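You operate a simulated robot arm through the tools that you are given. There is no shell and no other tool. Be economical: measure what you need, move in short steps, check, and stop when the job is done.

You are at the controls of a simulated two-armed robot. One attempt, no reset.

Task
On the narrow walkway behind the oval lamp port, fold the green cloth in half, so that its two short edges meet.

The check looks at the end state, three seconds after you hand in, the way a careful person would. Anything else that was tipped, shoved, dropped, spilled or broken makes it a failure. Flat cloth is picked up by pressing the open fingertips on it (5 to 10 N) and closing them slowly along it; thin cloth reads only 2 to 8 mm in the jaws.

Robot
Two 7-joint arms with two-finger parallel grippers on one trunk, on a base that drives. Base frame: it is fixed to the floor where the robot stands at the start and does not move with it; the origin is under the middle of the robot, x ahead of it, y to its left, z up; the surface under the hand at the start is at about z = 800. Lengths are in mm, angles in degrees, forces in N, time in s.
The left shoulder is at the start at [80, 131, 947], the right one opposite. With the tool pointing down near the work surface each hand reaches from about 400 to 860 mm from the robot's upright axis, wherever it stands, measured 20 degrees to its own side. Places, roughly: narrow walkway behind the oval lamp port [500, 200, 800]. Payload 1.57 kg a hand.
Tool frame (each hand has its own): the origin (TCP) lies between the finger pads and is the grasp point; the fingertips stand 30 mm ahead of it; z points along the fingers, y is the line along which they close. The gripper opens to 110 mm. The fingers are 24 mm wide and 12 mm thick; the gripper's body (48 by 112 mm) begins 78 mm behind the TCP.
Orientation is told as [roll, pitch, yaw] about the base's x, y, z axes, in that order, counted from this pose: with the fingers straight down and closing along the base's y, the tool's x points along the base's -x, its y along +y and its z along -z.

Tools
- The arms move only by the tool send_rows. It takes "left_steps", "right_steps" or both (then of equal length, played together; a hand with none holds still); each is a list of rows, each an object of numbers (a shift or turn left out is 0, a gripper value left out holds the last): "dx", "dy", "dz": the shift along the base's x, y, z in mm; "ax", "ay", "az": the turn, a rotation vector about the base's x, y, z in degrees; "hand": the finger opening in mm, from 0 to 110. In form: [{"dx": .., "dy": .., "dz": .., "ax": .., "ay": .., "az": .., "hand": ..}, ...]. A call has 1 to 12 rows; each row is the pose to reach, as a shift and turn from the pose commanded when the call began. Rows are played at 5 a second. More than 50 mm and 8.6 degrees between two rows, or a gripper value outside its range, and nothing of the call is played. A pose out of reach is approached as far as the arm can. The call stops where the force on the tool passes 40 N (or 10 N more than at its start, if that is more) or the arm is blocked; 0.2 s more then pass. The fingers move at their own pace (about 108 mm/s each) and stop on an object; they squeeze with about 34 N. The grip force told is the motor's: it shows also when the fingers shut on nothing. Time passes only in rows, and 0.2 s behind the last, so rows that repeat a pose let the fingers close. The reply holds the time, the measured pose of the TCP, the force on the tool along the base axes, the opening and the grip force, in the units named above and with some noise, with the torque about the TCP (base axes, N m) and any sound that the robot's microphone picked up.
- Cameras (640 x 400 px; columns grow to the right, rows downward): "scene" is now at [-54.9, 23.1, 1405.4]; the picture's right is [0.36, -0.93, 0.00], its down [-0.57, -0.22, -0.79] and it looks along [0.74, 0.28, -0.61] (base axes); focal length 286 px, centre (320, 200). "left" rides on the left gripper at [70, -16, -141] in its tool frame; the picture's right is [0.23, 0.97, 0.00], its down [-0.86, 0.20, -0.48] and it looks along [-0.47, 0.11, 0.88] (tool axes); focal length 222 px, centre (320, 200). "right" rides on the right gripper at [70, 16, -141] in its tool frame; the picture's right is [-0.23, 0.97, 0.00], its down [-0.86, -0.20, -0.48] and it looks along [-0.47, -0.11, 0.88] (tool axes); focal length 222 px, centre (320, 200). There is no depth. A picture from a camera that has moved, and an enlarged one, comes with that camera's place and axes in the base frame and with its lens. The place of the scene camera against the robot may be out by one fixed shift of up to 18 mm in any direction.
- get_image(camera): a new picture of that camera. The clock stands still meanwhile.
- roll_base(legs): drives the robot by 1 to 6 legs, each [ahead, left, turn to the left] in mm, mm and degrees, along the robot's own axes; the way and the turn of a leg run together, so that a leg with both is an arc; at most 1500 mm and 180 degrees a leg. The arms and the cameras ride along, it lands a little off, and it stops where it bumps. It gives what a move gives.
- head_to(pan, tilt): turns the head with the scene camera to pan (to the left, within 109 degrees either way) and tilt (down, from -29 to 69), counted from straight ahead of the robot. It gives what a move gives.
- zoom(camera, box): a new picture of the part [left, top, right, bottom] of that camera's present view, enlarged. The clock stands still meanwhile.
- hand_in(): hands the job in; it is judged then, once.

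Work in short steps. Places have to be worked out from the pictures, the camera data and where the tool is seen: move nearer, look again, correct. Check each grasp and each placing, and mend what went wrong. You have 120 turns and 100 pictures in all, those below and enlarged ones among them. Open the grippers and draw the arms clear of the work before you hand the job in, unless the task says otherwise; then end with one line.

The tools are called after ">>>" by a JSON object that holds its "fn" and its "kwargs". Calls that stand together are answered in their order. send_rows: Moves the arms, as the interface text tells. Its arguments: {"type":"object","properties":{"left_steps":{"type":"array"},"right_steps":{"type":"array"}},"required":[]} The other tools are called the same way: roll_base (legs) drives the base; head_to (pan, tilt) turns the head that bears the scene camera; get_image (camera) takes a picture; zoom (camera, box) takes an enlarged picture of a part of a camera's view; hand_in () hands the job in.

At the start:

```text
clock: 0.0
left_eef_pos: [342.7, 379.7, 1024.9]
left_tcp_rot: [0.0, 0.0, 0.0]
left_wrist_force: [-0.9, 0.0, -0.6]
left_moment: [0.02, 0.02, -0.03]
left_opening: 110.0
left_grip_force: 0.1
right_eef_pos: [512.5, 22.3, 1048.5]
right_tcp_rot: [0.1, -0.1, 0.0]
right_wrist_force: [0.8, -0.1, -0.6]
right_moment: [0.0, -0.02, -0.01]
right_opening: 109.8
right_grip_force: 0.1
robot x, y, heading: [-0.2, 2.1, 0.0]
head pan, tilt: [20.9, 37.8]
```

scene: 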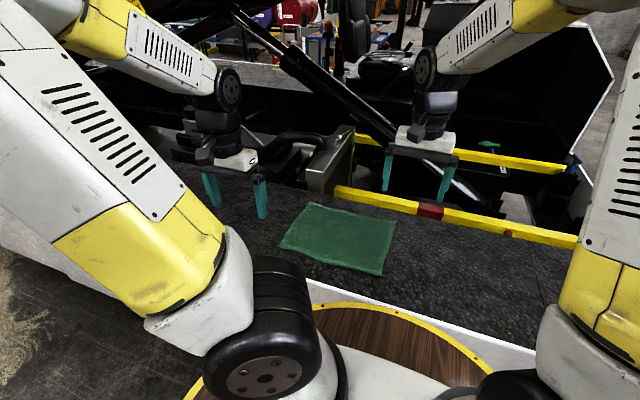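
right: 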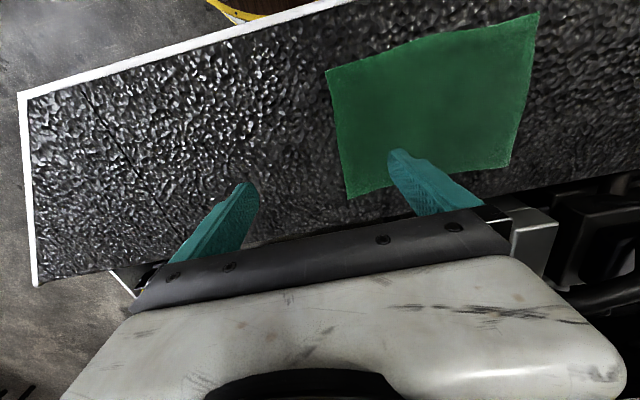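
left: 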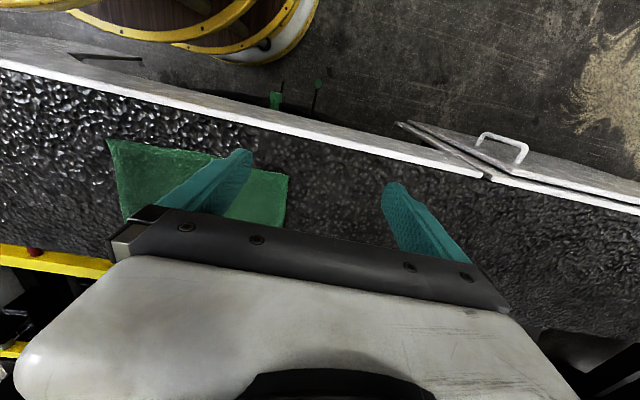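

I put the cloth at about x 435–659, y 45–345, z 800, with its short edges at y = 45 and y = 345. Next I look at the surroundings of the base and walkway before choosing a plan.

>>> {"fn": "head_to", "kwargs": {"pan": 15, "tilt": 62}}

>>> {"fn": "get_image", "kwargs": {"camera": "scene"}}

```text
clock: 0.9
left_eef_pos: [342.6, 379.3, 1025.6]
left_tcp_rot: [-0.1, 0.1, 0.0]
left_wrist_force: [-0.4, 0.7, 0.4]
left_moment: [0.02, -0.03, 0.03]
left_opening: 109.9
left_grip_force: 0.2
right_eef_pos: [510.2, 22.8, 1047.8]
right_tcp_rot: [0.0, 0.0, -0.1]
right_wrist_force: [-0.3, 0.4, -0.4]
right_moment: [0.02, -0.01, -0.02]
right_opening: 110.0
right_grip_force: 0.0
robot x, y, heading: [-0.9, 0.3, -0.1]
head pan, tilt: [15.0, 62.0]
```

```text
96 pictures are left
camera scene: at [-73.5, 9.0, 1373.1], right [0.26, -0.97, 0.0], down [-0.85, -0.23, -0.47], along [0.45, 0.12, -0.88], focal length 286 px, centre (320, 200)
```

scene: 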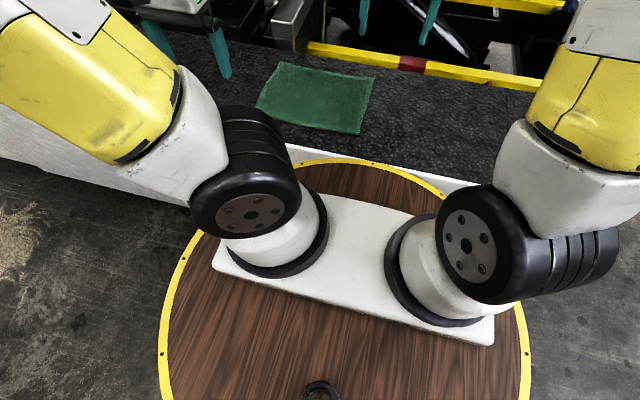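

The oval wooden plate is my own base, with its front right by the walkway. I drive left so the fold is centred on me, then turn slightly right so that the left hand naturally takes the far corner.

>>> {"fn": "roll_base", "kwargs": {"legs": [[-20, 190, 0], [0, 0, -20]]}}

>>> {"fn": "head_to", "kwargs": {"pan": 20, "tilt": 40}}

>>> {"fn": "get_image", "kwargs": {"camera": "scene"}}

>>> {"fn": "get_image", "kwargs": {"camera": "left"}}

>>> {"fn": "get_image", "kwargs": {"camera": "right"}}

```text
clock: 3.5
left_eef_pos: [432.3, 430.8, 1024.5]
left_tcp_rot: [0.0, 0.0, -20.0]
left_wrist_force: [-0.3, -0.4, 0.0]
left_moment: [0.01, 0.04, 0.0]
left_opening: 110.0
left_grip_force: 0.1
right_eef_pos: [468.1, 38.3, 1046.8]
right_tcp_rot: [0.0, -0.1, -19.8]
right_wrist_force: [-0.5, -0.2, 0.5]
right_moment: [0.01, 0.01, 0.0]
right_opening: 110.3
right_grip_force: 0.1
robot x, y, heading: [-23.9, 190.6, -19.7]
head pan, tilt: [15.0, 62.0]
```

```text
clock: 4.4
left_eef_pos: [432.8, 431.0, 1024.8]
left_tcp_rot: [0.0, 0.1, -19.9]
left_wrist_force: [0.5, 1.7, -0.5]
left_moment: [0.03, -0.01, 0.0]
left_opening: 109.8
left_grip_force: 0.1
right_eef_pos: [469.1, 37.3, 1046.9]
right_tcp_rot: [-0.1, 0.0, -19.9]
right_wrist_force: [-0.5, -0.3, 0.6]
right_moment: [-0.01, 0.02, 0.03]
right_opening: 110.0
right_grip_force: 0.0
robot x, y, heading: [-20.5, 194.5, -19.8]
head pan, tilt: [20.0, 40.0]
```

```text
95 pictures are left
camera scene: at [-62.2, 230.4, 1402.0], right [0.0, -1.0, 0.0], down [-0.64, 0.0, -0.77], along [0.77, 0.0, -0.64], focal length 286 px, centre (320, 200)
```

scene: 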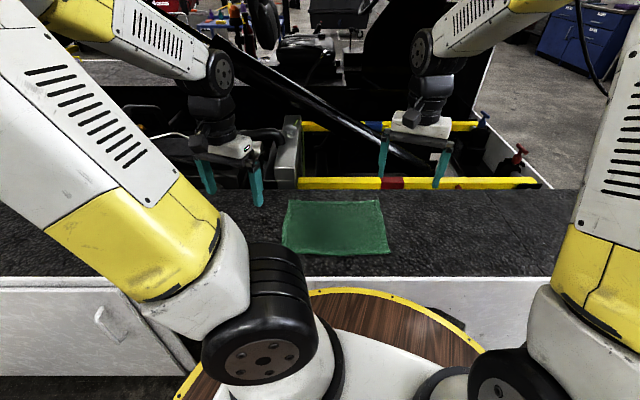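

```text
94 pictures are left
camera left: at [361.2, 439.3, 1166.8], right [0.12, 0.99, 0.0], down [0.87, -0.1, 0.48], along [0.48, -0.06, -0.88], focal length 222 px, centre (320, 200)
```

left: 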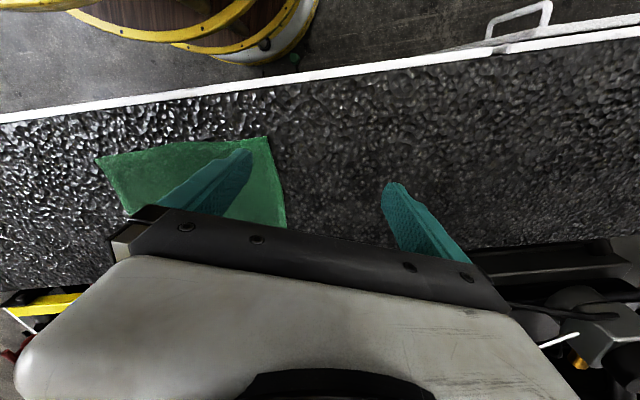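

```text
93 pictures are left
camera right: at [408.6, 76.4, 1188.1], right [0.55, 0.84, 0.0], down [0.74, -0.48, 0.48], along [0.4, -0.26, -0.88], focal length 222 px, centre (320, 200)
```

right: 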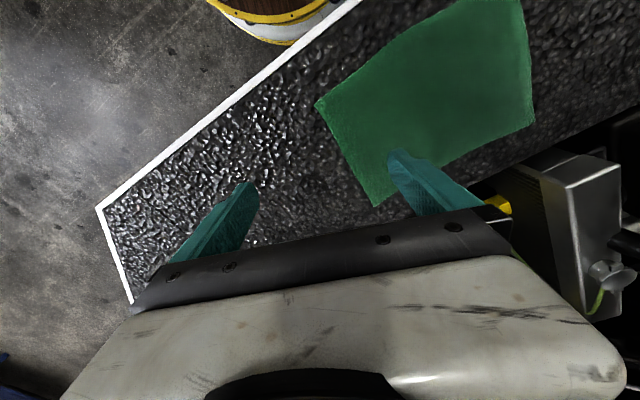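

There is a grey box just behind the walkway near the far left corner. I zoom in to place it.

>>> {"fn": "zoom", "kwargs": {"camera": "scene", "box": [180, 90, 420, 270]}}

>>> {"fn": "zoom", "kwargs": {"camera": "right", "box": [400, 60, 640, 340]}}

```text
2.22 times, centred on (300, 180) of scene
camera zoom: at [-62.2, 230.4, 1402.0], right [0.0, -1.0, 0.0], down [-0.64, 0.0, -0.77], along [0.77, 0.0, -0.64], focal length 635 px, centre (364, 244)
```

zoom: 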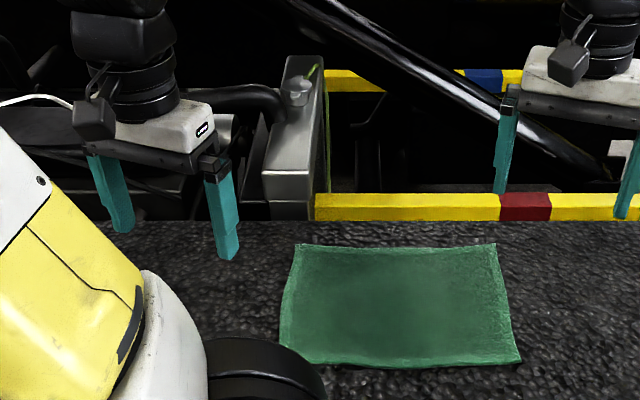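

```text
1.43 times, centred on (520, 200) of right
camera zoom: at [408.6, 76.4, 1188.1], right [0.55, 0.84, 0.0], down [0.74, -0.48, 0.48], along [0.4, -0.26, -0.88], focal length 317 px, centre (34, 200)
```

zoom: 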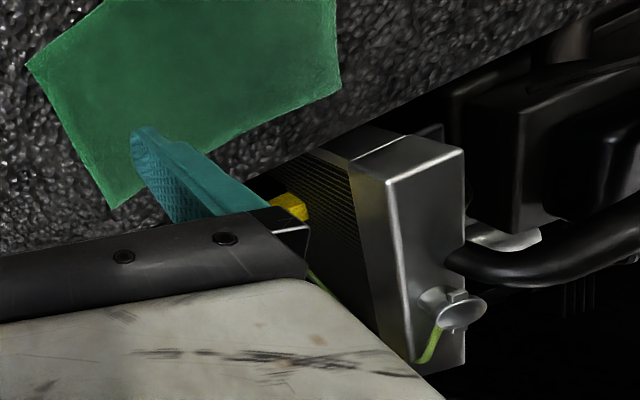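

The radiator's near top corner is at about (732, 310, 885), clear of the planned hand pose. The corners are near-left (435,344), far-left (660,341), far-right (656,47) and near-right (433,50). I take the left hand over the far-left corner with the jaws closing along x.

>>> {"fn": "send_rows", "kwargs": {"left_steps": [{"dx": 20, "dy": -9, "dz": 0, "az": -7}, {"dx": 40, "dy": -18, "dz": 0, "az": -14}, {"dx": 60, "dy": -27, "dz": 0, "az": -21}, {"dx": 80, "dy": -36, "dz": 0, "az": -28}, {"dx": 100, "dy": -45, "dz": 0, "az": -35}, {"dx": 120, "dy": -54, "dz": -10, "az": -42}, {"dx": 140, "dy": -63, "dz": -20, "az": -49}, {"dx": 160, "dy": -72, "dz": -40, "az": -56}, {"dx": 180, "dy": -81, "dz": -65, "az": -63}, {"dx": 197, "dy": -89, "dz": -95, "az": -70, "hand": 60}, {"dx": 197, "dy": -89, "dz": -95, "az": -70, "hand": 60}]}}

>>> {"fn": "get_image", "kwargs": {"camera": "left"}}

>>> {"fn": "get_image", "kwargs": {"camera": "scene"}}

```text
clock: 6.8
left_eef_pos: [629.2, 340.2, 928.4]
left_tcp_rot: [0.0, 0.0, -90.0]
left_wrist_force: [-0.5, 0.9, -0.7]
left_moment: [0.02, 0.01, 0.02]
left_opening: 60.2
left_grip_force: 0.1
right_eef_pos: [469.5, 37.3, 1047.3]
right_tcp_rot: [0.0, -0.1, -19.8]
right_wrist_force: [0.0, 0.3, 0.1]
right_moment: [0.03, 0.02, 0.0]
right_opening: 110.2
right_grip_force: 0.1
robot x, y, heading: [-18.8, 191.3, -20.0]
head pan, tilt: [20.0, 40.0]
```

```text
90 pictures are left
camera left: at [613.5, 409.7, 1071.5], right [0.97, 0.23, 0.0], down [0.2, -0.86, 0.48], along [0.11, -0.47, -0.88], focal length 222 px, centre (320, 200)
```

left: 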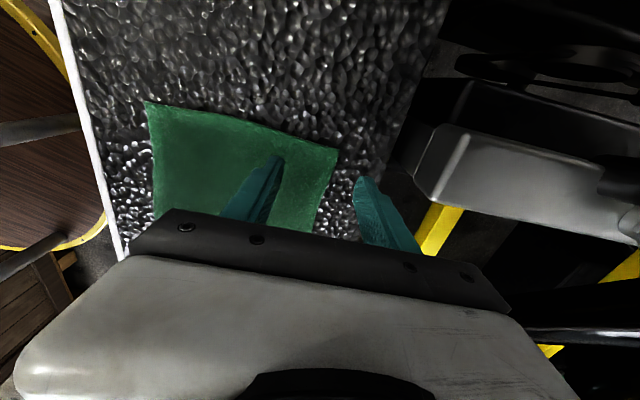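

```text
89 pictures are left
camera scene: at [-62.1, 230.4, 1402.1], right [0.0, -1.0, 0.0], down [-0.64, 0.0, -0.77], along [0.77, 0.0, -0.64], focal length 286 px, centre (320, 200)
```

scene: 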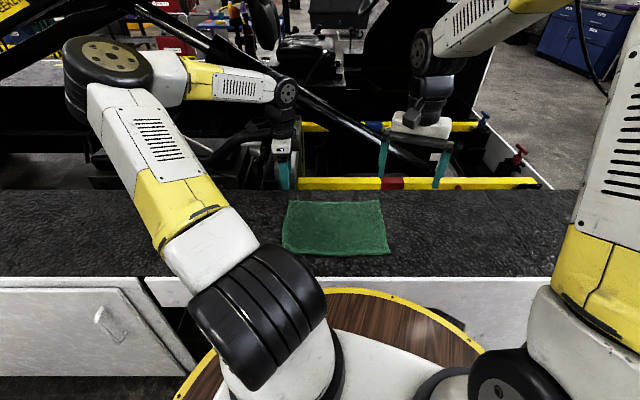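

The left hand hovers correctly over the far-left corner; the edge is at y ≈ 342 and the corner at x ≈ 655. Now I bring the right hand over the near-left corner, high first and then lowered.

>>> {"fn": "send_rows", "kwargs": {"right_steps": [{"dx": -1, "dy": 28, "az": -6.4}, {"dx": -2, "dy": 56, "az": -12.8}, {"dx": -2, "dy": 84, "az": -19.2}, {"dx": -3, "dy": 112, "az": -25.6}, {"dx": -4, "dy": 140, "az": -32}, {"dx": -4, "dy": 168, "az": -38.4}, {"dx": -5, "dy": 196, "az": -44.8}, {"dx": -5, "dy": 224, "az": -51.2}, {"dx": -6, "dy": 252, "az": -57.6, "hand": 60}, {"dx": -7, "dy": 280, "dz": -30, "az": -64}, {"dx": -7, "dy": 304, "dz": -60, "az": -70}, {"dx": -7, "dy": 304, "dz": -90, "az": -70}]}}

>>> {"fn": "get_image", "kwargs": {"camera": "right"}}

>>> {"fn": "get_image", "kwargs": {"camera": "scene"}}

```text
clock: 9.4
left_eef_pos: [628.7, 340.9, 930.3]
left_tcp_rot: [0.0, 0.0, -89.9]
left_wrist_force: [-0.2, -0.8, 0.1]
left_moment: [0.05, 0.03, 0.01]
left_opening: 59.9
left_grip_force: 0.0
right_eef_pos: [462.0, 342.5, 957.9]
right_tcp_rot: [0.0, 0.0, -90.0]
right_wrist_force: [0.3, 0.2, 0.0]
right_moment: [-0.02, -0.03, 0.0]
right_opening: 59.7
right_grip_force: 0.1
robot x, y, heading: [-21.5, 191.8, -19.9]
head pan, tilt: [20.0, 40.0]
```

```text
88 pictures are left
camera right: at [479.0, 412.4, 1098.1], right [0.97, -0.23, 0.0], down [-0.2, -0.86, 0.48], along [-0.11, -0.47, -0.88], focal length 222 px, centre (320, 200)
```

right: 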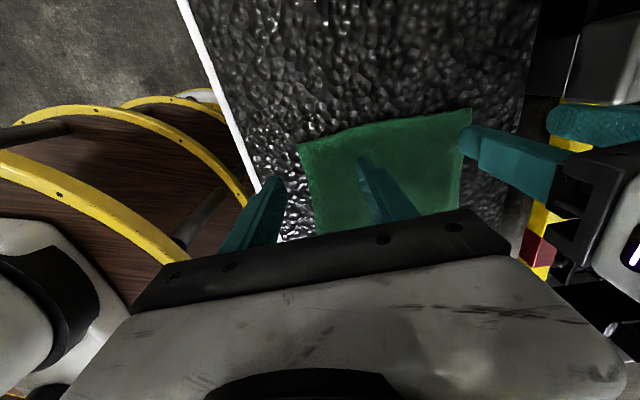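

```text
87 pictures are left
camera scene: at [-62.2, 230.3, 1402.1], right [0.0, -1.0, 0.0], down [-0.64, 0.0, -0.77], along [0.77, 0.0, -0.64], focal length 286 px, centre (320, 200)
```

scene: 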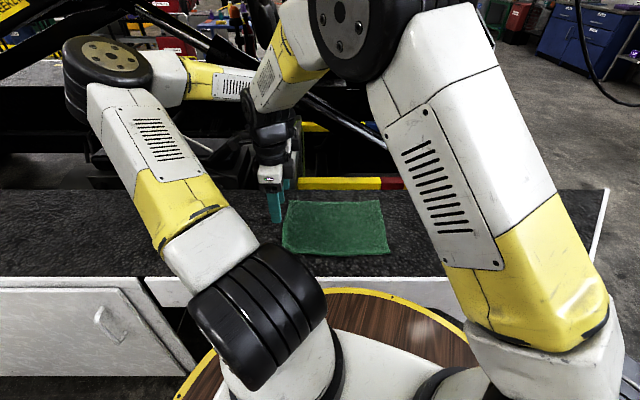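

Both views agree: the near-left corner is at (433, 342) and the far-left at (655, 339). I set the jaws to 28 mm and descend until the fingertips are about 10 mm above the surface.

>>> {"fn": "send_rows", "kwargs": {"left_steps": [{"dx": -4, "dy": -2, "dz": -22, "hand": 28}, {"dx": -4, "dy": -2, "dz": -44}, {"dx": -4, "dy": -2, "dz": -66}, {"dx": -4, "dy": -2, "dz": -88}, {"dx": -4, "dy": -2, "dz": -88}], "right_steps": [{"dx": 1, "dy": 0, "dz": -29, "hand": 28}, {"dx": 1, "dy": 0, "dz": -58}, {"dx": 1, "dy": 0, "dz": -87}, {"dx": 1, "dy": 0, "dz": -116}, {"dx": 1, "dy": 0, "dz": -116}]}}

>>> {"fn": "get_image", "kwargs": {"camera": "right"}}

>>> {"fn": "get_image", "kwargs": {"camera": "left"}}

```text
clock: 10.6
left_eef_pos: [625.9, 339.9, 840.6]
left_tcp_rot: [0.0, 0.0, -89.9]
left_wrist_force: [0.4, 1.0, -0.2]
left_moment: [-0.02, -0.01, -0.02]
left_opening: 28.3
left_grip_force: 0.1
right_eef_pos: [462.8, 342.5, 842.0]
right_tcp_rot: [-0.1, 0.0, -89.9]
right_wrist_force: [-0.3, -0.8, -0.1]
right_moment: [0.01, 0.0, 0.04]
right_opening: 28.1
right_grip_force: 0.1
robot x, y, heading: [-20.0, 190.3, -19.9]
head pan, tilt: [20.0, 40.0]
```

```text
86 pictures are left
camera right: at [478.3, 412.5, 983.1], right [0.97, -0.23, 0.0], down [-0.2, -0.86, 0.48], along [-0.11, -0.47, -0.88], focal length 222 px, centre (320, 200)
```

right: 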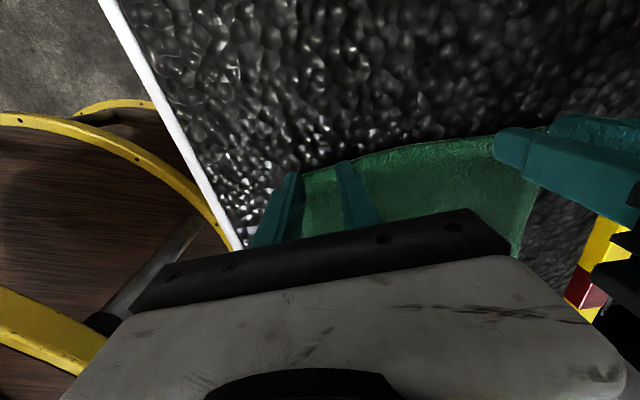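

```text
85 pictures are left
camera left: at [608.9, 410.0, 982.7], right [0.97, 0.23, 0.0], down [0.2, -0.85, 0.48], along [0.11, -0.47, -0.88], focal length 222 px, centre (320, 200)
```

left: 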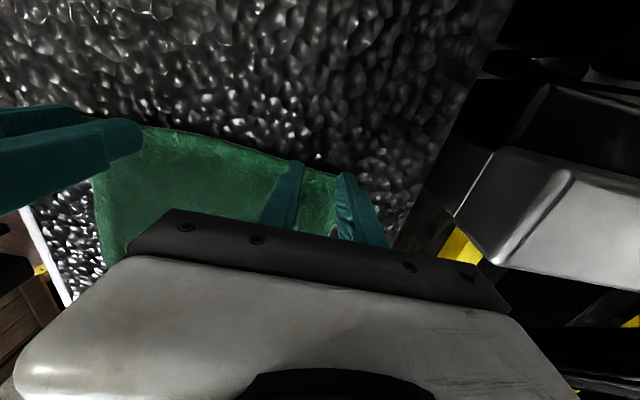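

Fingertips are just above the cloth; I zoom in to check where they sit relative to the corners.

>>> {"fn": "zoom", "kwargs": {"camera": "right", "box": [220, 120, 420, 260]}}

>>> {"fn": "zoom", "kwargs": {"camera": "left", "box": [230, 120, 430, 260]}}

```text
2.86 times, centred on (320, 190) of right
camera zoom: at [478.3, 412.5, 983.1], right [0.97, -0.23, 0.0], down [-0.2, -0.86, 0.48], along [-0.11, -0.47, -0.88], focal length 635 px, centre (320, 229)
```

zoom: 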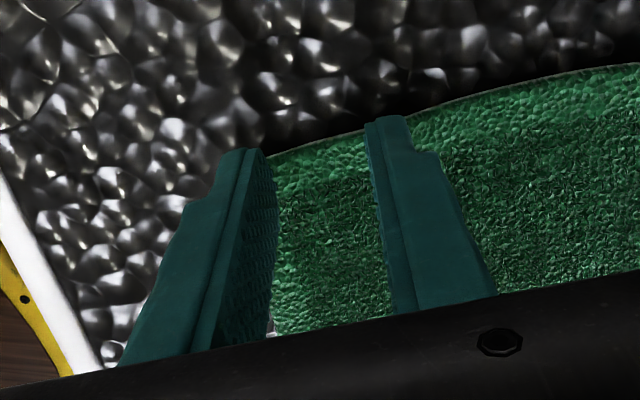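

```text
2.86 times, centred on (330, 190) of left
camera zoom: at [608.9, 410.0, 982.7], right [0.97, 0.23, 0.0], down [0.2, -0.85, 0.48], along [0.11, -0.47, -0.88], focal length 635 px, centre (291, 229)
```

zoom: 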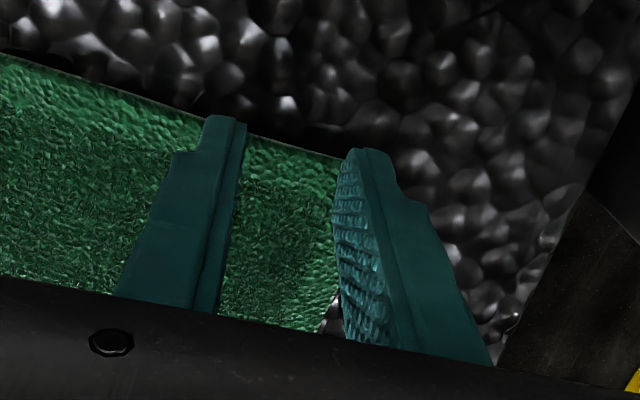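

Bare surface seen beside the fingers puts the side edges near x ≈ 428 and 654, so the fingers are on the cloth. I nudge inward 3 mm and lower gently towards contact.

>>> {"fn": "send_rows", "kwargs": {"left_steps": [{"dx": -3, "dz": -3}, {"dx": -3, "dz": -6}, {"dx": -3, "dz": -8}, {"dx": -3, "dz": -9}, {"dx": -3, "dz": -9}], "right_steps": [{"dx": 3, "dz": -3}, {"dx": 3, "dz": -6}, {"dx": 3, "dz": -8}, {"dx": 3, "dz": -10}, {"dx": 3, "dz": -10}]}}

```text
clock: 11.8
left_eef_pos: [623.0, 339.7, 832.8]
left_tcp_rot: [0.0, 0.0, -89.9]
left_wrist_force: [-0.8, 1.0, 8.5]
left_moment: [-0.02, 0.02, -0.02]
left_opening: 28.1
left_grip_force: 0.0
right_eef_pos: [465.9, 342.3, 833.4]
right_tcp_rot: [0.2, 0.0, -89.8]
right_wrist_force: [-0.5, -3.9, 11.4]
right_moment: [-0.2, 0.02, 0.01]
right_opening: 28.4
right_grip_force: 0.1
robot x, y, heading: [-19.8, 191.0, -19.8]
head pan, tilt: [20.0, 40.0]
```

Contact at 8.5 N and 11.4 N. I ease the right hand a touch and close both slowly.

>>> {"fn": "send_rows", "kwargs": {"left_steps": [{"hand": 25}, {"hand": 22}, {"hand": 19}, {"hand": 16}, {"hand": 13}, {"hand": 10}, {"hand": 7}, {"hand": 4}, {"hand": 0}, {"hand": 0}, {"hand": 0}], "right_steps": [{"dz": 0.6, "hand": 25}, {"dz": 0.6, "hand": 22}, {"dz": 0.6, "hand": 19}, {"dz": 0.6, "hand": 16}, {"dz": 0.6, "hand": 13}, {"dz": 0.6, "hand": 10}, {"dz": 0.6, "hand": 7}, {"dz": 0.6, "hand": 4}, {"dz": 0.6, "hand": 0}, {"dz": 0.6, "hand": 0}, {"dz": 0.6, "hand": 0}]}}

>>> {"fn": "get_image", "kwargs": {"camera": "right"}}

>>> {"fn": "get_image", "kwargs": {"camera": "left"}}

```text
clock: 14.2
left_eef_pos: [621.0, 340.1, 832.9]
left_tcp_rot: [0.0, 0.0, -89.9]
left_wrist_force: [-3.3, -0.8, 10.1]
left_moment: [-0.11, 0.08, 0.02]
left_opening: 3.5
left_grip_force: 23.9
right_eef_pos: [466.6, 341.8, 833.2]
right_tcp_rot: [0.0, 0.0, -89.9]
right_wrist_force: [-0.6, 0.7, 6.3]
right_moment: [-0.01, 0.01, 0.02]
right_opening: 0.3
right_grip_force: 21.4
robot x, y, heading: [-18.1, 189.5, -20.1]
head pan, tilt: [20.0, 40.0]
```

```text
82 pictures are left
camera right: at [481.8, 411.4, 973.7], right [0.97, -0.23, 0.0], down [-0.2, -0.86, 0.48], along [-0.11, -0.47, -0.88], focal length 222 px, centre (320, 200)
```

right: 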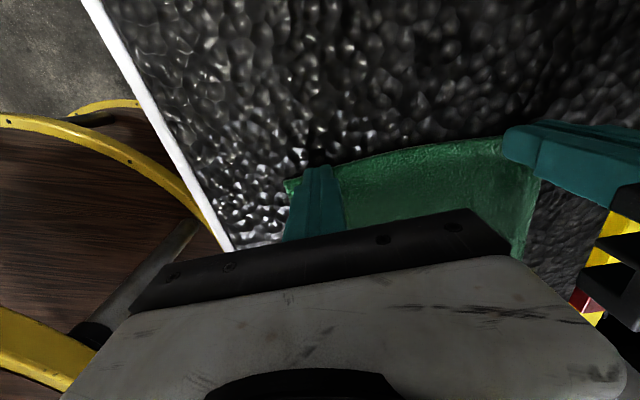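

```text
81 pictures are left
camera left: at [605.5, 409.5, 974.9], right [0.97, 0.23, 0.0], down [0.2, -0.85, 0.48], along [0.11, -0.47, -0.88], focal length 222 px, centre (320, 200)
```

left: 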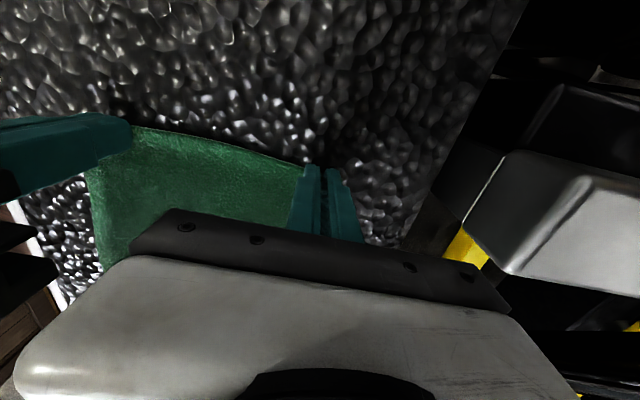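

The left grip reads 3.5 mm, so it has cloth; the right one closed on nothing (0.3 mm). I retry the right hand with more overlap and slightly more force.

>>> {"fn": "send_rows", "kwargs": {"right_steps": [{"dz": 8}, {"dz": 8, "dy": -6, "hand": 32}, {"dz": 8, "dy": -6, "hand": 32}, {"dz": 3, "dy": -6}, {"dz": 0, "dy": -6}, {"dz": -0.5, "dy": -6}, {"dz": -0.5, "dy": -6}]}}

>>> {"fn": "zoom", "kwargs": {"camera": "right", "box": [220, 120, 420, 260]}}

```text
clock: 15.8
left_eef_pos: [622.5, 339.3, 833.6]
left_tcp_rot: [0.0, 0.0, -90.0]
left_wrist_force: [-0.4, 0.0, 8.4]
left_moment: [-0.07, 0.0, -0.01]
left_opening: 3.6
left_grip_force: 24.7
right_eef_pos: [465.8, 335.4, 833.1]
right_tcp_rot: [0.1, 0.0, -89.8]
right_wrist_force: [-1.1, -3.8, 17.8]
right_moment: [-0.15, 0.01, 0.02]
right_opening: 32.0
right_grip_force: 0.0
robot x, y, heading: [-24.6, 192.6, -19.9]
head pan, tilt: [20.0, 40.0]
```

```text
2.86 times, centred on (320, 190) of right
camera zoom: at [481.9, 405.3, 973.4], right [0.97, -0.23, 0.0], down [-0.2, -0.86, 0.48], along [-0.11, -0.47, -0.88], focal length 635 px, centre (320, 229)
```

zoom: 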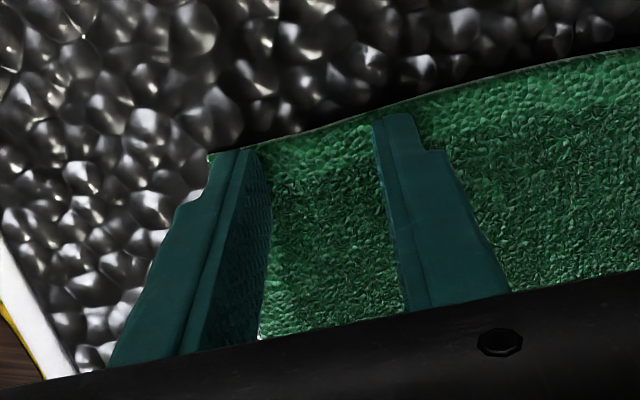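

Both tips are now on the cloth, but 17.8 N is too much. I ease up about 0.6 mm and close slowly.

>>> {"fn": "send_rows", "kwargs": {"right_steps": [{"dz": 0.6}, {"dz": 0.6, "hand": 29}, {"dz": 0.6, "hand": 26}, {"dz": 0.6, "hand": 23}, {"dz": 0.6, "hand": 20}, {"dz": 0.6, "hand": 17}, {"dz": 0.6, "hand": 14}, {"dz": 0.6, "hand": 11}, {"dz": 0.6, "hand": 8}, {"dz": 0.6, "hand": 5}, {"dz": 0.6, "hand": 2}, {"dz": 0.6, "hand": 0}]}}

>>> {"fn": "zoom", "kwargs": {"camera": "right", "box": [220, 120, 420, 260]}}

```text
clock: 18.4
left_eef_pos: [622.6, 339.4, 833.2]
left_tcp_rot: [0.1, 0.0, -89.9]
left_wrist_force: [-2.6, -0.7, 10.4]
left_moment: [-0.12, 0.08, 0.01]
left_opening: 3.7
left_grip_force: 24.2
right_eef_pos: [466.2, 336.7, 833.2]
right_tcp_rot: [0.1, 0.0, -89.9]
right_wrist_force: [5.3, 1.7, 13.9]
right_moment: [0.0, -0.2, 0.02]
right_opening: 4.0
right_grip_force: 24.7
robot x, y, heading: [-18.9, 189.9, -19.8]
head pan, tilt: [20.0, 40.0]
```

```text
2.86 times, centred on (320, 190) of right
camera zoom: at [481.6, 405.8, 973.4], right [0.97, -0.23, 0.0], down [-0.2, -0.86, 0.48], along [-0.11, -0.47, -0.88], focal length 635 px, centre (320, 229)
```

zoom: 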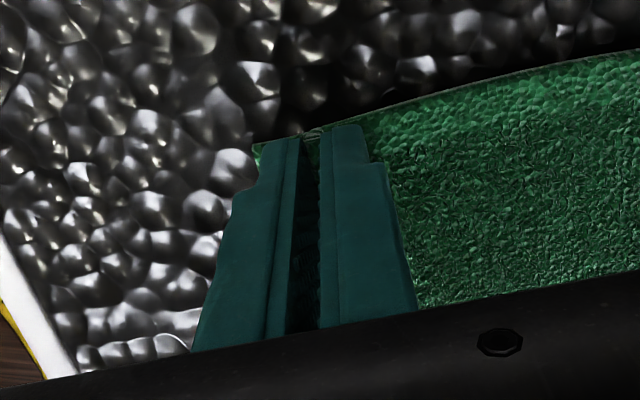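

Both grips now hold cloth (3.7 and 4.0 mm). I start the fold along an arc with a gradual roll, and check partway.

>>> {"fn": "send_rows", "kwargs": {"left_steps": [{"dy": -1, "dz": 12, "ax": 1}, {"dy": -3.2, "dz": 25, "ax": 2}, {"dy": -11.1, "dz": 49.6, "ax": 4.5}, {"dy": -23.1, "dz": 72.3, "ax": 7}, {"dy": -38.6, "dz": 92.8, "ax": 9}, {"dy": -38.6, "dz": 92.8, "ax": 9}], "right_steps": [{"dy": -1, "dz": 12, "ax": 1}, {"dy": -3.2, "dz": 25, "ax": 2}, {"dy": -11.1, "dz": 49.6, "ax": 4.5}, {"dy": -23.1, "dz": 72.3, "ax": 7}, {"dy": -38.6, "dz": 92.8, "ax": 9}, {"dy": -38.6, "dz": 92.8, "ax": 9}]}}

>>> {"fn": "get_image", "kwargs": {"camera": "scene"}}

>>> {"fn": "get_image", "kwargs": {"camera": "right"}}

```text
clock: 19.8
left_eef_pos: [621.8, 300.1, 925.3]
left_tcp_rot: [0.1, 8.9, -89.9]
left_wrist_force: [-4.9, 0.5, -0.3]
left_moment: [-0.01, 0.2, -0.03]
left_opening: 3.7
left_grip_force: 24.4
right_eef_pos: [465.7, 298.0, 926.3]
right_tcp_rot: [-0.2, 9.1, -89.9]
right_wrist_force: [5.8, 0.1, -0.3]
right_moment: [-0.09, -0.18, -0.01]
right_opening: 3.9
right_grip_force: 24.4
robot x, y, heading: [-21.7, 189.8, -20.1]
head pan, tilt: [20.0, 40.0]
```

```text
78 pictures are left
camera scene: at [-62.0, 230.5, 1402.1], right [0.0, -1.0, 0.0], down [-0.64, 0.0, -0.77], along [0.77, 0.0, -0.64], focal length 286 px, centre (320, 200)
```

scene: 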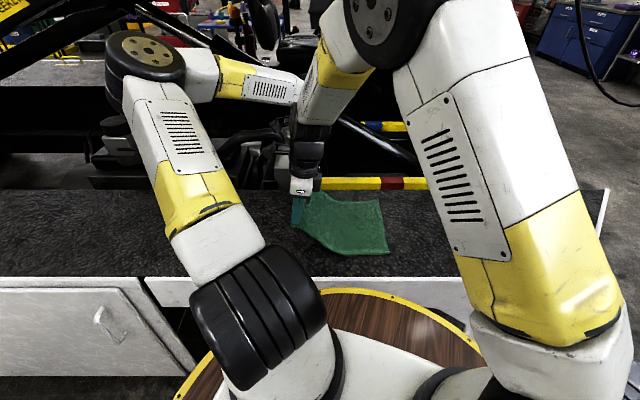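

```text
77 pictures are left
camera right: at [481.6, 343.7, 1075.1], right [0.97, -0.22, -0.04], down [-0.2, -0.92, 0.34], along [-0.11, -0.32, -0.94], focal length 222 px, centre (320, 200)
```

right: 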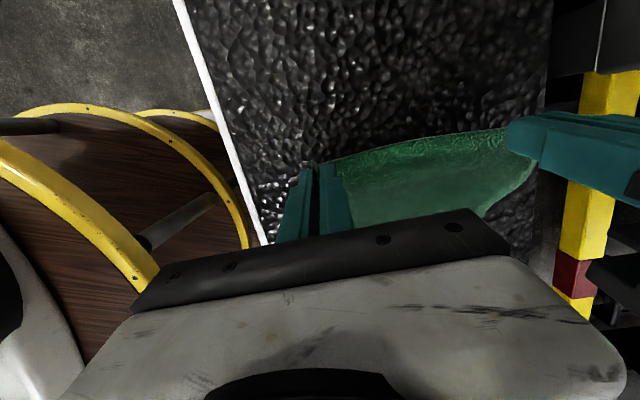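

The edge is lifted cleanly between both hands, with a slight tension of about 5 N. I bring the hands 3 mm closer together and continue the arc past the top.

>>> {"fn": "send_rows", "kwargs": {"left_steps": [{"dx": -3, "dy": -9, "dz": 9, "ax": 1}, {"dx": -3, "dy": -18.9, "dz": 17.7, "ax": 2}, {"dx": -3, "dy": -41.2, "dz": 31.9, "ax": 5}, {"dx": -3, "dy": -65.6, "dz": 42.2, "ax": 8}, {"dx": -3, "dy": -91.5, "dz": 48.2, "ax": 11}, {"dx": -3, "dy": -118.1, "dz": 49.8, "ax": 14}, {"dx": -3, "dy": -144.8, "dz": 47, "ax": 17}, {"dx": -3, "dy": -170.5, "dz": 39.7, "ax": 20}, {"dx": -3, "dy": -194.8, "dz": 28.2, "ax": 23}, {"dx": -3, "dy": -194.8, "dz": 28.2, "ax": 23}], "right_steps": [{"dx": 3, "dy": -9, "dz": 9, "ax": 1}, {"dx": 3, "dy": -18.9, "dz": 17.7, "ax": 2}, {"dx": 3, "dy": -41.2, "dz": 31.9, "ax": 5}, {"dx": 3, "dy": -65.6, "dz": 42.2, "ax": 8}, {"dx": 3, "dy": -91.5, "dz": 48.2, "ax": 11}, {"dx": 3, "dy": -118.1, "dz": 49.8, "ax": 14}, {"dx": 3, "dy": -144.8, "dz": 47, "ax": 17}, {"dx": 3, "dy": -170.5, "dz": 39.7, "ax": 20}, {"dx": 3, "dy": -194.8, "dz": 28.2, "ax": 23}, {"dx": 3, "dy": -194.8, "dz": 28.2, "ax": 23}]}}

>>> {"fn": "get_image", "kwargs": {"camera": "scene"}}

>>> {"fn": "get_image", "kwargs": {"camera": "right"}}

>>> {"fn": "get_image", "kwargs": {"camera": "left"}}

```text
clock: 22.0
left_eef_pos: [565.1, 279.9, 938.9]
left_tcp_rot: [0.1, 31.9, -89.7]
left_wrist_force: [-0.3, -0.2, 0.0]
left_moment: [0.02, 0.0, -0.03]
left_opening: 3.5
left_grip_force: 24.0
left hand out of reach, approached as far as the arm can: row 4, 5, 6, 7, 8, 9, 10
right_eef_pos: [466.7, 101.3, 951.8]
right_tcp_rot: [0.0, 32.0, -89.9]
right_wrist_force: [-0.8, 0.3, 0.4]
right_moment: [-0.03, -0.01, 0.02]
right_opening: 0.0
right_grip_force: 21.4
robot x, y, heading: [-19.9, 192.5, -20.0]
head pan, tilt: [20.0, 40.0]
```

```text
76 pictures are left
camera scene: at [-62.1, 230.4, 1402.1], right [0.0, -1.0, 0.0], down [-0.64, 0.0, -0.77], along [0.77, 0.0, -0.64], focal length 286 px, centre (320, 200)
```

scene: 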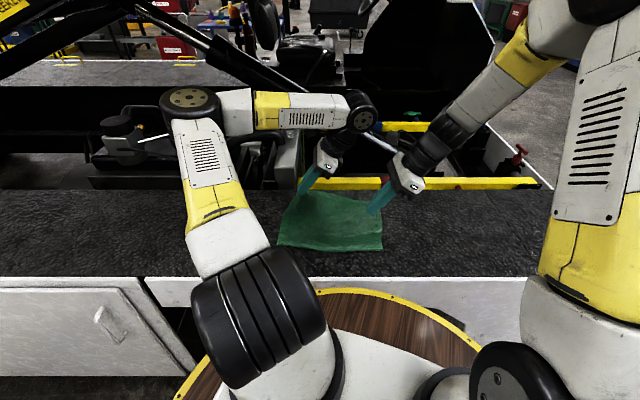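

```text
75 pictures are left
camera right: at [482.8, 84.6, 1108.0], right [0.97, -0.19, -0.12], down [-0.2, -0.98, -0.05], along [-0.11, 0.07, -0.99], focal length 222 px, centre (320, 200)
```

right: 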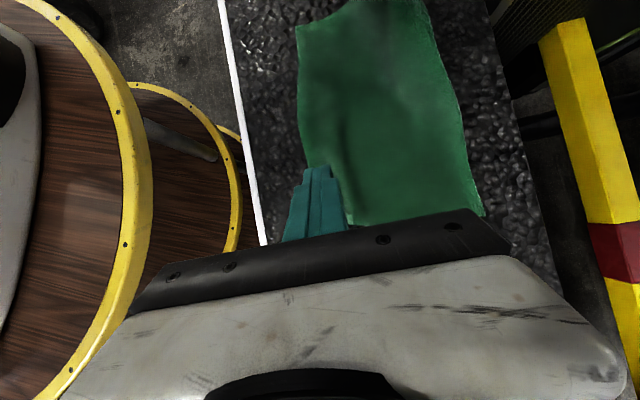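

```text
74 pictures are left
camera left: at [549.0, 263.9, 1095.5], right [0.97, 0.2, 0.12], down [0.2, -0.98, -0.05], along [0.11, 0.07, -0.99], focal length 222 px, centre (320, 200)
```

left: 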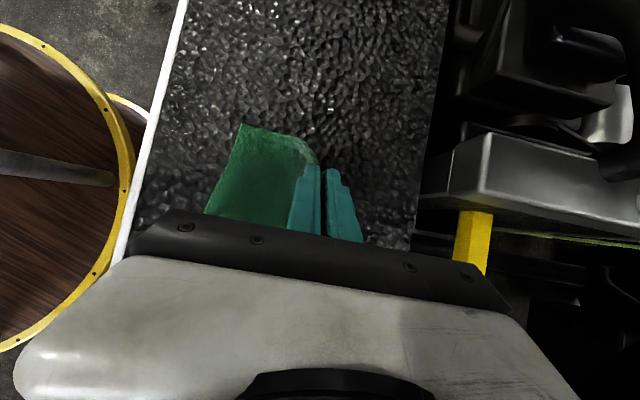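

The left arm ran out of reach as its wrist rolled, and the right grip pulled free; the left still holds its corner. I probe how the left hand's commanded pose now stands with a small shift before laying the corner back.

>>> {"fn": "send_rows", "kwargs": {"left_steps": [{"dy": 10, "ax": -5}, {"dy": 15, "ax": -10}], "right_steps": [{"dz": 20}, {"dz": 40}]}}

```text
clock: 22.6
left_eef_pos: [567.1, 293.8, 938.7]
left_tcp_rot: [0.0, 21.9, -89.9]
left_wrist_force: [-0.4, -0.1, -0.6]
left_moment: [0.02, 0.01, 0.0]
left_opening: 3.6
left_grip_force: 24.8
right_eef_pos: [468.1, 101.7, 993.1]
right_tcp_rot: [0.0, 31.9, -89.9]
right_wrist_force: [0.7, -0.3, -0.5]
right_moment: [0.0, 0.01, 0.03]
right_opening: 0.0
right_grip_force: 21.4
robot x, y, heading: [-22.0, 190.6, -19.9]
head pan, tilt: [20.0, 40.0]
```

Commands count from the actual clipped pose. I carry the corner back to its original place, lower it and release.

>>> {"fn": "send_rows", "kwargs": {"left_steps": [{"dx": 15, "dy": 12, "dz": -10, "ax": -5}, {"dx": 30, "dy": 24, "dz": -25, "ax": -11}, {"dx": 45, "dy": 36, "dz": -50, "ax": -17}, {"dx": 57, "dy": 46, "dz": -75, "ax": -22}, {"dx": 59, "dy": 48, "dz": -100, "ax": -22}, {"dx": 59, "dy": 48, "dz": -100, "ax": -22, "hand": 30}, {"dx": 59, "dy": 48, "dz": -100, "ax": -22, "hand": 30}, {"dx": 59, "dy": 48, "dz": -60, "ax": -22, "hand": 60}, {"dx": 59, "dy": 48, "dz": -10, "ax": -22}, {"dx": 59, "dy": 48, "dz": 0, "ax": -22}]}}

>>> {"fn": "get_image", "kwargs": {"camera": "left"}}

>>> {"fn": "get_image", "kwargs": {"camera": "scene"}}

```text
clock: 24.8
left_eef_pos: [625.1, 341.3, 941.0]
left_tcp_rot: [-0.1, 0.1, -89.9]
left_wrist_force: [0.4, -0.6, 0.0]
left_moment: [-0.03, 0.03, 0.01]
left_opening: 59.9
left_grip_force: 0.1
right_eef_pos: [468.7, 102.5, 992.4]
right_tcp_rot: [0.0, 32.0, -89.9]
right_wrist_force: [-0.4, 0.2, 0.4]
right_moment: [0.0, 0.02, 0.05]
right_opening: 0.0
right_grip_force: 21.3
robot x, y, heading: [-22.8, 189.0, -19.9]
head pan, tilt: [20.0, 40.0]
```

```text
73 pictures are left
camera left: at [608.8, 411.4, 1083.1], right [0.97, 0.23, 0.0], down [0.2, -0.85, 0.48], along [0.11, -0.47, -0.88], focal length 222 px, centre (320, 200)
```

left: 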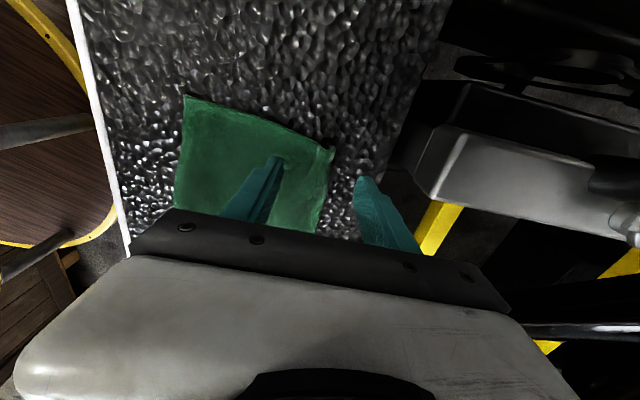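

```text
72 pictures are left
camera scene: at [-61.9, 230.4, 1402.1], right [0.0, -1.0, 0.0], down [-0.64, 0.0, -0.77], along [0.77, 0.0, -0.64], focal length 286 px, centre (320, 200)
```

scene: 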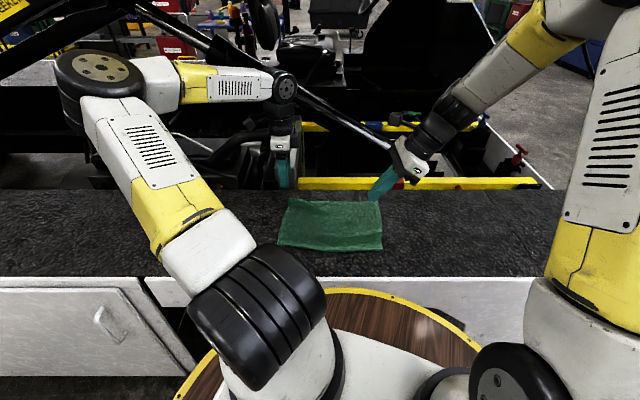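

The cloth is flat again, only slightly rumpled. The left forearm comes from +y, so a positive roll hits its wrist limit. I test whether the left hand reaches the destination without any roll.

>>> {"fn": "send_rows", "kwargs": {"left_steps": [{"dy": -25, "dz": 10}, {"dy": -50, "dz": 20}, {"dy": -75, "dz": 20}, {"dy": -100, "dz": 20}, {"dy": -130, "dz": 20}, {"dy": -160, "dz": 20}, {"dy": -190, "dz": 10}, {"dy": -220, "dz": 0}, {"dy": -250, "dz": -10}, {"dy": -280, "dz": -20}, {"dy": -290, "dz": -40}, {"dy": -290, "dz": -40}], "right_steps": [{"ax": -5}, {"ax": -10}, {"ax": -15}, {"ax": -20}, {"ax": -25}, {"ax": -32}, {"ax": -32}, {"ax": -32}, {"ax": -32}, {"ax": -32}, {"ax": -32}, {"ax": -32}]}}

```text
clock: 27.4
left_eef_pos: [611.5, 167.1, 918.0]
left_tcp_rot: [0.0, 0.0, -89.9]
left_wrist_force: [0.4, 0.2, 0.6]
left_moment: [-0.02, 0.0, 0.0]
left_opening: 60.0
left_grip_force: 0.1
left hand out of reach, approached as far as the arm can: row 7, 8, 9, 10, 11, 12
right_eef_pos: [468.0, 101.8, 993.4]
right_tcp_rot: [0.0, 0.0, -89.9]
right_wrist_force: [0.2, 0.7, 0.5]
right_moment: [0.01, 0.03, 0.03]
right_opening: 0.0
right_grip_force: 21.2
robot x, y, heading: [-20.5, 192.4, -19.8]
head pan, tilt: [20.0, 40.0]
```

With yaw −90 the left arm cannot cross to the right. I turn it the other way, mirroring the right hand at base yaw about +50, and test reach again.

>>> {"fn": "send_rows", "kwargs": {"left_steps": [{"dy": 20, "dz": 10, "az": 6}, {"dy": 50, "dz": 30, "az": 13}, {"dy": 80, "dz": 50, "az": 20}, {"dy": 100, "dz": 50, "az": 27}, {"dy": 100, "dz": 50, "az": 35}, {"dy": 100, "dz": 50, "az": 43}, {"dy": 100, "dz": 50, "az": 51}, {"dy": 100, "dz": 50, "az": 59}, {"dy": 100, "dz": 50, "az": 67}, {"dy": 100, "dz": 50, "az": 75}, {"dy": 100, "dz": 50, "az": 83}, {"dy": 100, "dz": 50, "az": 90}]}}

>>> {"fn": "send_rows", "kwargs": {"left_steps": [{"dx": 5, "dy": -10, "az": 8}, {"dx": 10, "dy": -30, "az": 16}, {"dx": 12, "dy": -50, "az": 24}, {"dx": 12, "dy": -70, "az": 32}, {"dx": 12, "dy": -90, "az": 40}, {"dx": 12, "dy": -110, "az": 48}, {"dx": 12, "dy": -130, "az": 50}, {"dx": 12, "dy": -150, "az": 50}, {"dx": 12, "dy": -170, "az": 50}, {"dx": 12, "dy": -190, "dz": -20, "az": 50}, {"dx": 12, "dy": -215, "dz": -50, "az": 50}, {"dx": 12, "dy": -215, "dz": -70, "az": 50}]}}

>>> {"fn": "get_image", "kwargs": {"camera": "scene"}}

```text
clock: 30.0
left_eef_pos: [609.6, 270.8, 974.0]
left_tcp_rot: [0.1, -0.1, 0.2]
left_wrist_force: [0.2, 0.3, 0.6]
left_moment: [0.01, -0.02, -0.05]
left_opening: 59.8
left_grip_force: 0.1
right_eef_pos: [469.0, 102.3, 993.1]
right_tcp_rot: [0.1, -0.1, -89.9]
right_wrist_force: [0.0, -0.5, 0.5]
right_moment: [-0.01, 0.04, 0.01]
right_opening: 0.3
right_grip_force: 22.0
robot x, y, heading: [-21.6, 192.5, -19.7]
head pan, tilt: [20.0, 40.0]
```

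```text
clock: 32.6
left_eef_pos: [610.7, 166.4, 929.2]
left_tcp_rot: [-0.1, -0.1, 50.4]
left_wrist_force: [-0.8, 0.5, 1.2]
left_moment: [-0.03, -0.05, 0.01]
left_opening: 59.9
left_grip_force: 0.0
left hand out of reach, approached as far as the arm can: row 6, 7, 8, 9, 10, 11, 12
right_eef_pos: [468.5, 101.7, 993.9]
right_tcp_rot: [0.0, 0.0, -89.9]
right_wrist_force: [-0.9, -0.6, 1.1]
right_moment: [0.02, -0.07, -0.03]
right_opening: 0.0
right_grip_force: 21.9
robot x, y, heading: [-18.2, 188.0, -19.7]
head pan, tilt: [20.0, 40.0]
```

```text
71 pictures are left
camera scene: at [-62.9, 230.3, 1402.0], right [0.0, -1.0, 0.0], down [-0.64, 0.0, -0.77], along [0.77, 0.0, -0.64], focal length 286 px, centre (320, 200)
```

scene: 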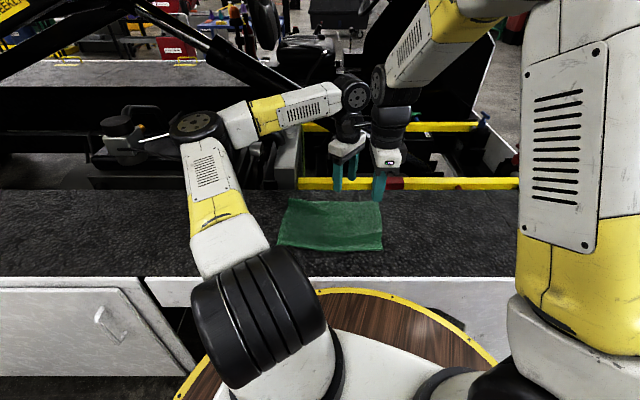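

The same limit appears regardless of yaw, so the left arm cannot cross far over to the right at that distance. A mirrored stance (robot further right, turned left) gives the right hand the far corners and the left hand the near ones. I raise the hands first, then drive there.

>>> {"fn": "send_rows", "kwargs": {"left_steps": [{"dx": -20, "dy": 20, "dz": 35}, {"dx": -40, "dy": 40, "dz": 80}], "right_steps": [{"dz": 10, "hand": 60}, {"dz": 20}]}}

>>> {"fn": "roll_base", "kwargs": {"legs": [[59, -191, 0], [0, 0, 35], [0, 0, 30]]}}

>>> {"fn": "head_to", "kwargs": {"pan": -35, "tilt": 42}}

>>> {"fn": "get_image", "kwargs": {"camera": "scene"}}

```text
refused: row 2 steps farther than a row can; nothing moved
```

```text
clock: 37.3
left_eef_pos: [263.4, 550.2, 929.4]
left_tcp_rot: [-0.2, 0.1, 115.0]
left_wrist_force: [0.4, 0.3, 0.7]
left_moment: [-0.01, 0.03, 0.01]
left_opening: 60.0
left_grip_force: 0.1
right_eef_pos: [261.0, 394.1, 994.8]
right_tcp_rot: [0.0, -0.1, -25.3]
right_wrist_force: [-0.7, 0.0, 0.1]
right_moment: [-0.03, -0.02, 0.02]
right_opening: 0.3
right_grip_force: 20.8
robot x, y, heading: [-28.1, -8.2, 44.5]
head pan, tilt: [20.0, 40.0]
```

```text
clock: 38.5
left_eef_pos: [262.4, 551.0, 929.7]
left_tcp_rot: [-0.1, 0.2, 115.1]
left_wrist_force: [-0.2, 0.0, -0.7]
left_moment: [0.03, 0.01, 0.03]
left_opening: 59.6
left_grip_force: 0.0
right_eef_pos: [260.4, 395.1, 993.2]
right_tcp_rot: [0.0, 0.0, -25.4]
right_wrist_force: [-0.7, 0.4, 0.5]
right_moment: [0.0, 0.04, -0.01]
right_opening: 0.0
right_grip_force: 20.9
robot x, y, heading: [-31.7, -9.5, 44.9]
head pan, tilt: [-35.0, 42.0]
```

```text
70 pictures are left
camera scene: at [-42.2, -101.5, 1399.1], right [0.17, -0.99, 0.0], down [-0.66, -0.11, -0.74], along [0.73, 0.13, -0.67], focal length 286 px, centre (320, 200)
```

scene: 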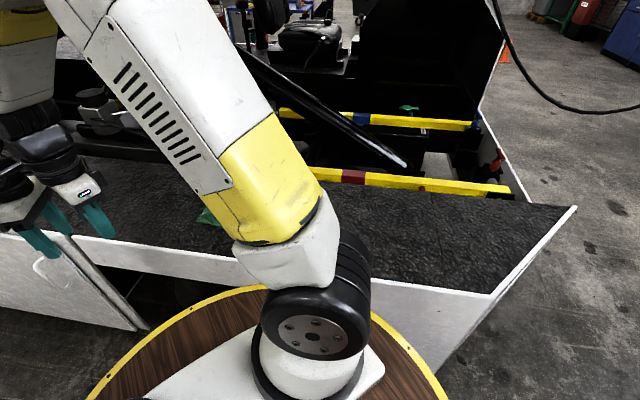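

The base is placed and the drive was clean. I swing the right hand to above the far-right corner while turning its yaw toward +90.

>>> {"fn": "send_rows", "kwargs": {"right_steps": [{"dx": 15, "dy": -20, "az": 6}, {"dx": 40, "dy": -45, "az": 12}, {"dx": 70, "dy": -72, "az": 20}, {"dx": 100, "dy": -100, "az": 28}, {"dx": 130, "dy": -128, "az": 36}, {"dx": 160, "dy": -156, "az": 44}, {"dx": 190, "dy": -184, "az": 52}, {"dx": 220, "dy": -212, "az": 60}, {"dx": 250, "dy": -240, "az": 68}, {"dx": 280, "dy": -268, "az": 76}, {"dx": 310, "dy": -296, "az": 84}, {"dx": 335, "dy": -320, "az": 92}]}}

>>> {"fn": "send_rows", "kwargs": {"right_steps": [{"dx": 10, "dy": -5, "az": 8}, {"dx": 20, "dy": -10, "az": 16, "hand": 60}, {"dx": 25, "dy": -20, "dz": -20, "az": 23}, {"dx": 25, "dy": -20, "dz": -50, "az": 23}]}}

>>> {"fn": "get_image", "kwargs": {"camera": "right"}}

>>> {"fn": "get_image", "kwargs": {"camera": "scene"}}

```text
clock: 41.1
left_eef_pos: [262.2, 549.8, 929.1]
left_tcp_rot: [-0.2, 0.1, 115.0]
left_wrist_force: [0.6, 0.6, 0.0]
left_moment: [-0.02, -0.01, 0.03]
left_opening: 60.1
left_grip_force: 0.1
right_eef_pos: [594.9, 73.8, 994.6]
right_tcp_rot: [0.0, -0.1, 66.8]
right_wrist_force: [-0.3, 0.4, -1.1]
right_moment: [-0.03, -0.05, 0.03]
right_opening: 0.0
right_grip_force: 21.5
robot x, y, heading: [-28.2, -12.4, 44.6]
head pan, tilt: [-35.0, 42.0]
```

```text
clock: 42.1
left_eef_pos: [262.2, 549.9, 928.5]
left_tcp_rot: [-0.1, 0.1, 115.0]
left_wrist_force: [0.0, 0.8, 0.1]
left_moment: [0.02, 0.0, 0.0]
left_opening: 60.0
left_grip_force: 0.0
right_eef_pos: [622.1, 54.7, 944.1]
right_tcp_rot: [0.0, 0.0, 89.8]
right_wrist_force: [-1.4, -0.4, 0.5]
right_moment: [0.06, -0.04, -0.02]
right_opening: 60.0
right_grip_force: 0.1
robot x, y, heading: [-29.4, -7.0, 44.7]
head pan, tilt: [-35.0, 42.0]
```

```text
69 pictures are left
camera right: at [605.0, -15.4, 1084.7], right [-0.97, 0.23, 0.0], down [0.2, 0.85, 0.48], along [0.11, 0.47, -0.88], focal length 222 px, centre (320, 200)
```

right: 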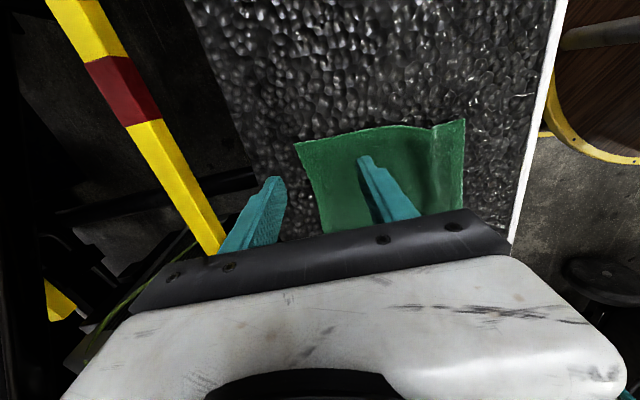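

```text
68 pictures are left
camera scene: at [-42.3, -101.7, 1399.1], right [0.17, -0.99, 0.0], down [-0.66, -0.11, -0.74], along [0.73, 0.13, -0.67], focal length 286 px, centre (320, 200)
```

scene: 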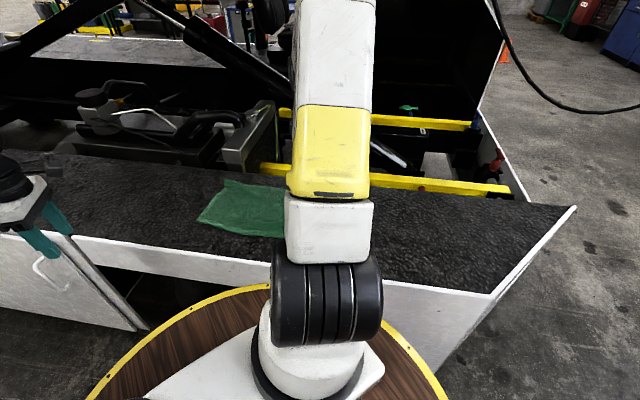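

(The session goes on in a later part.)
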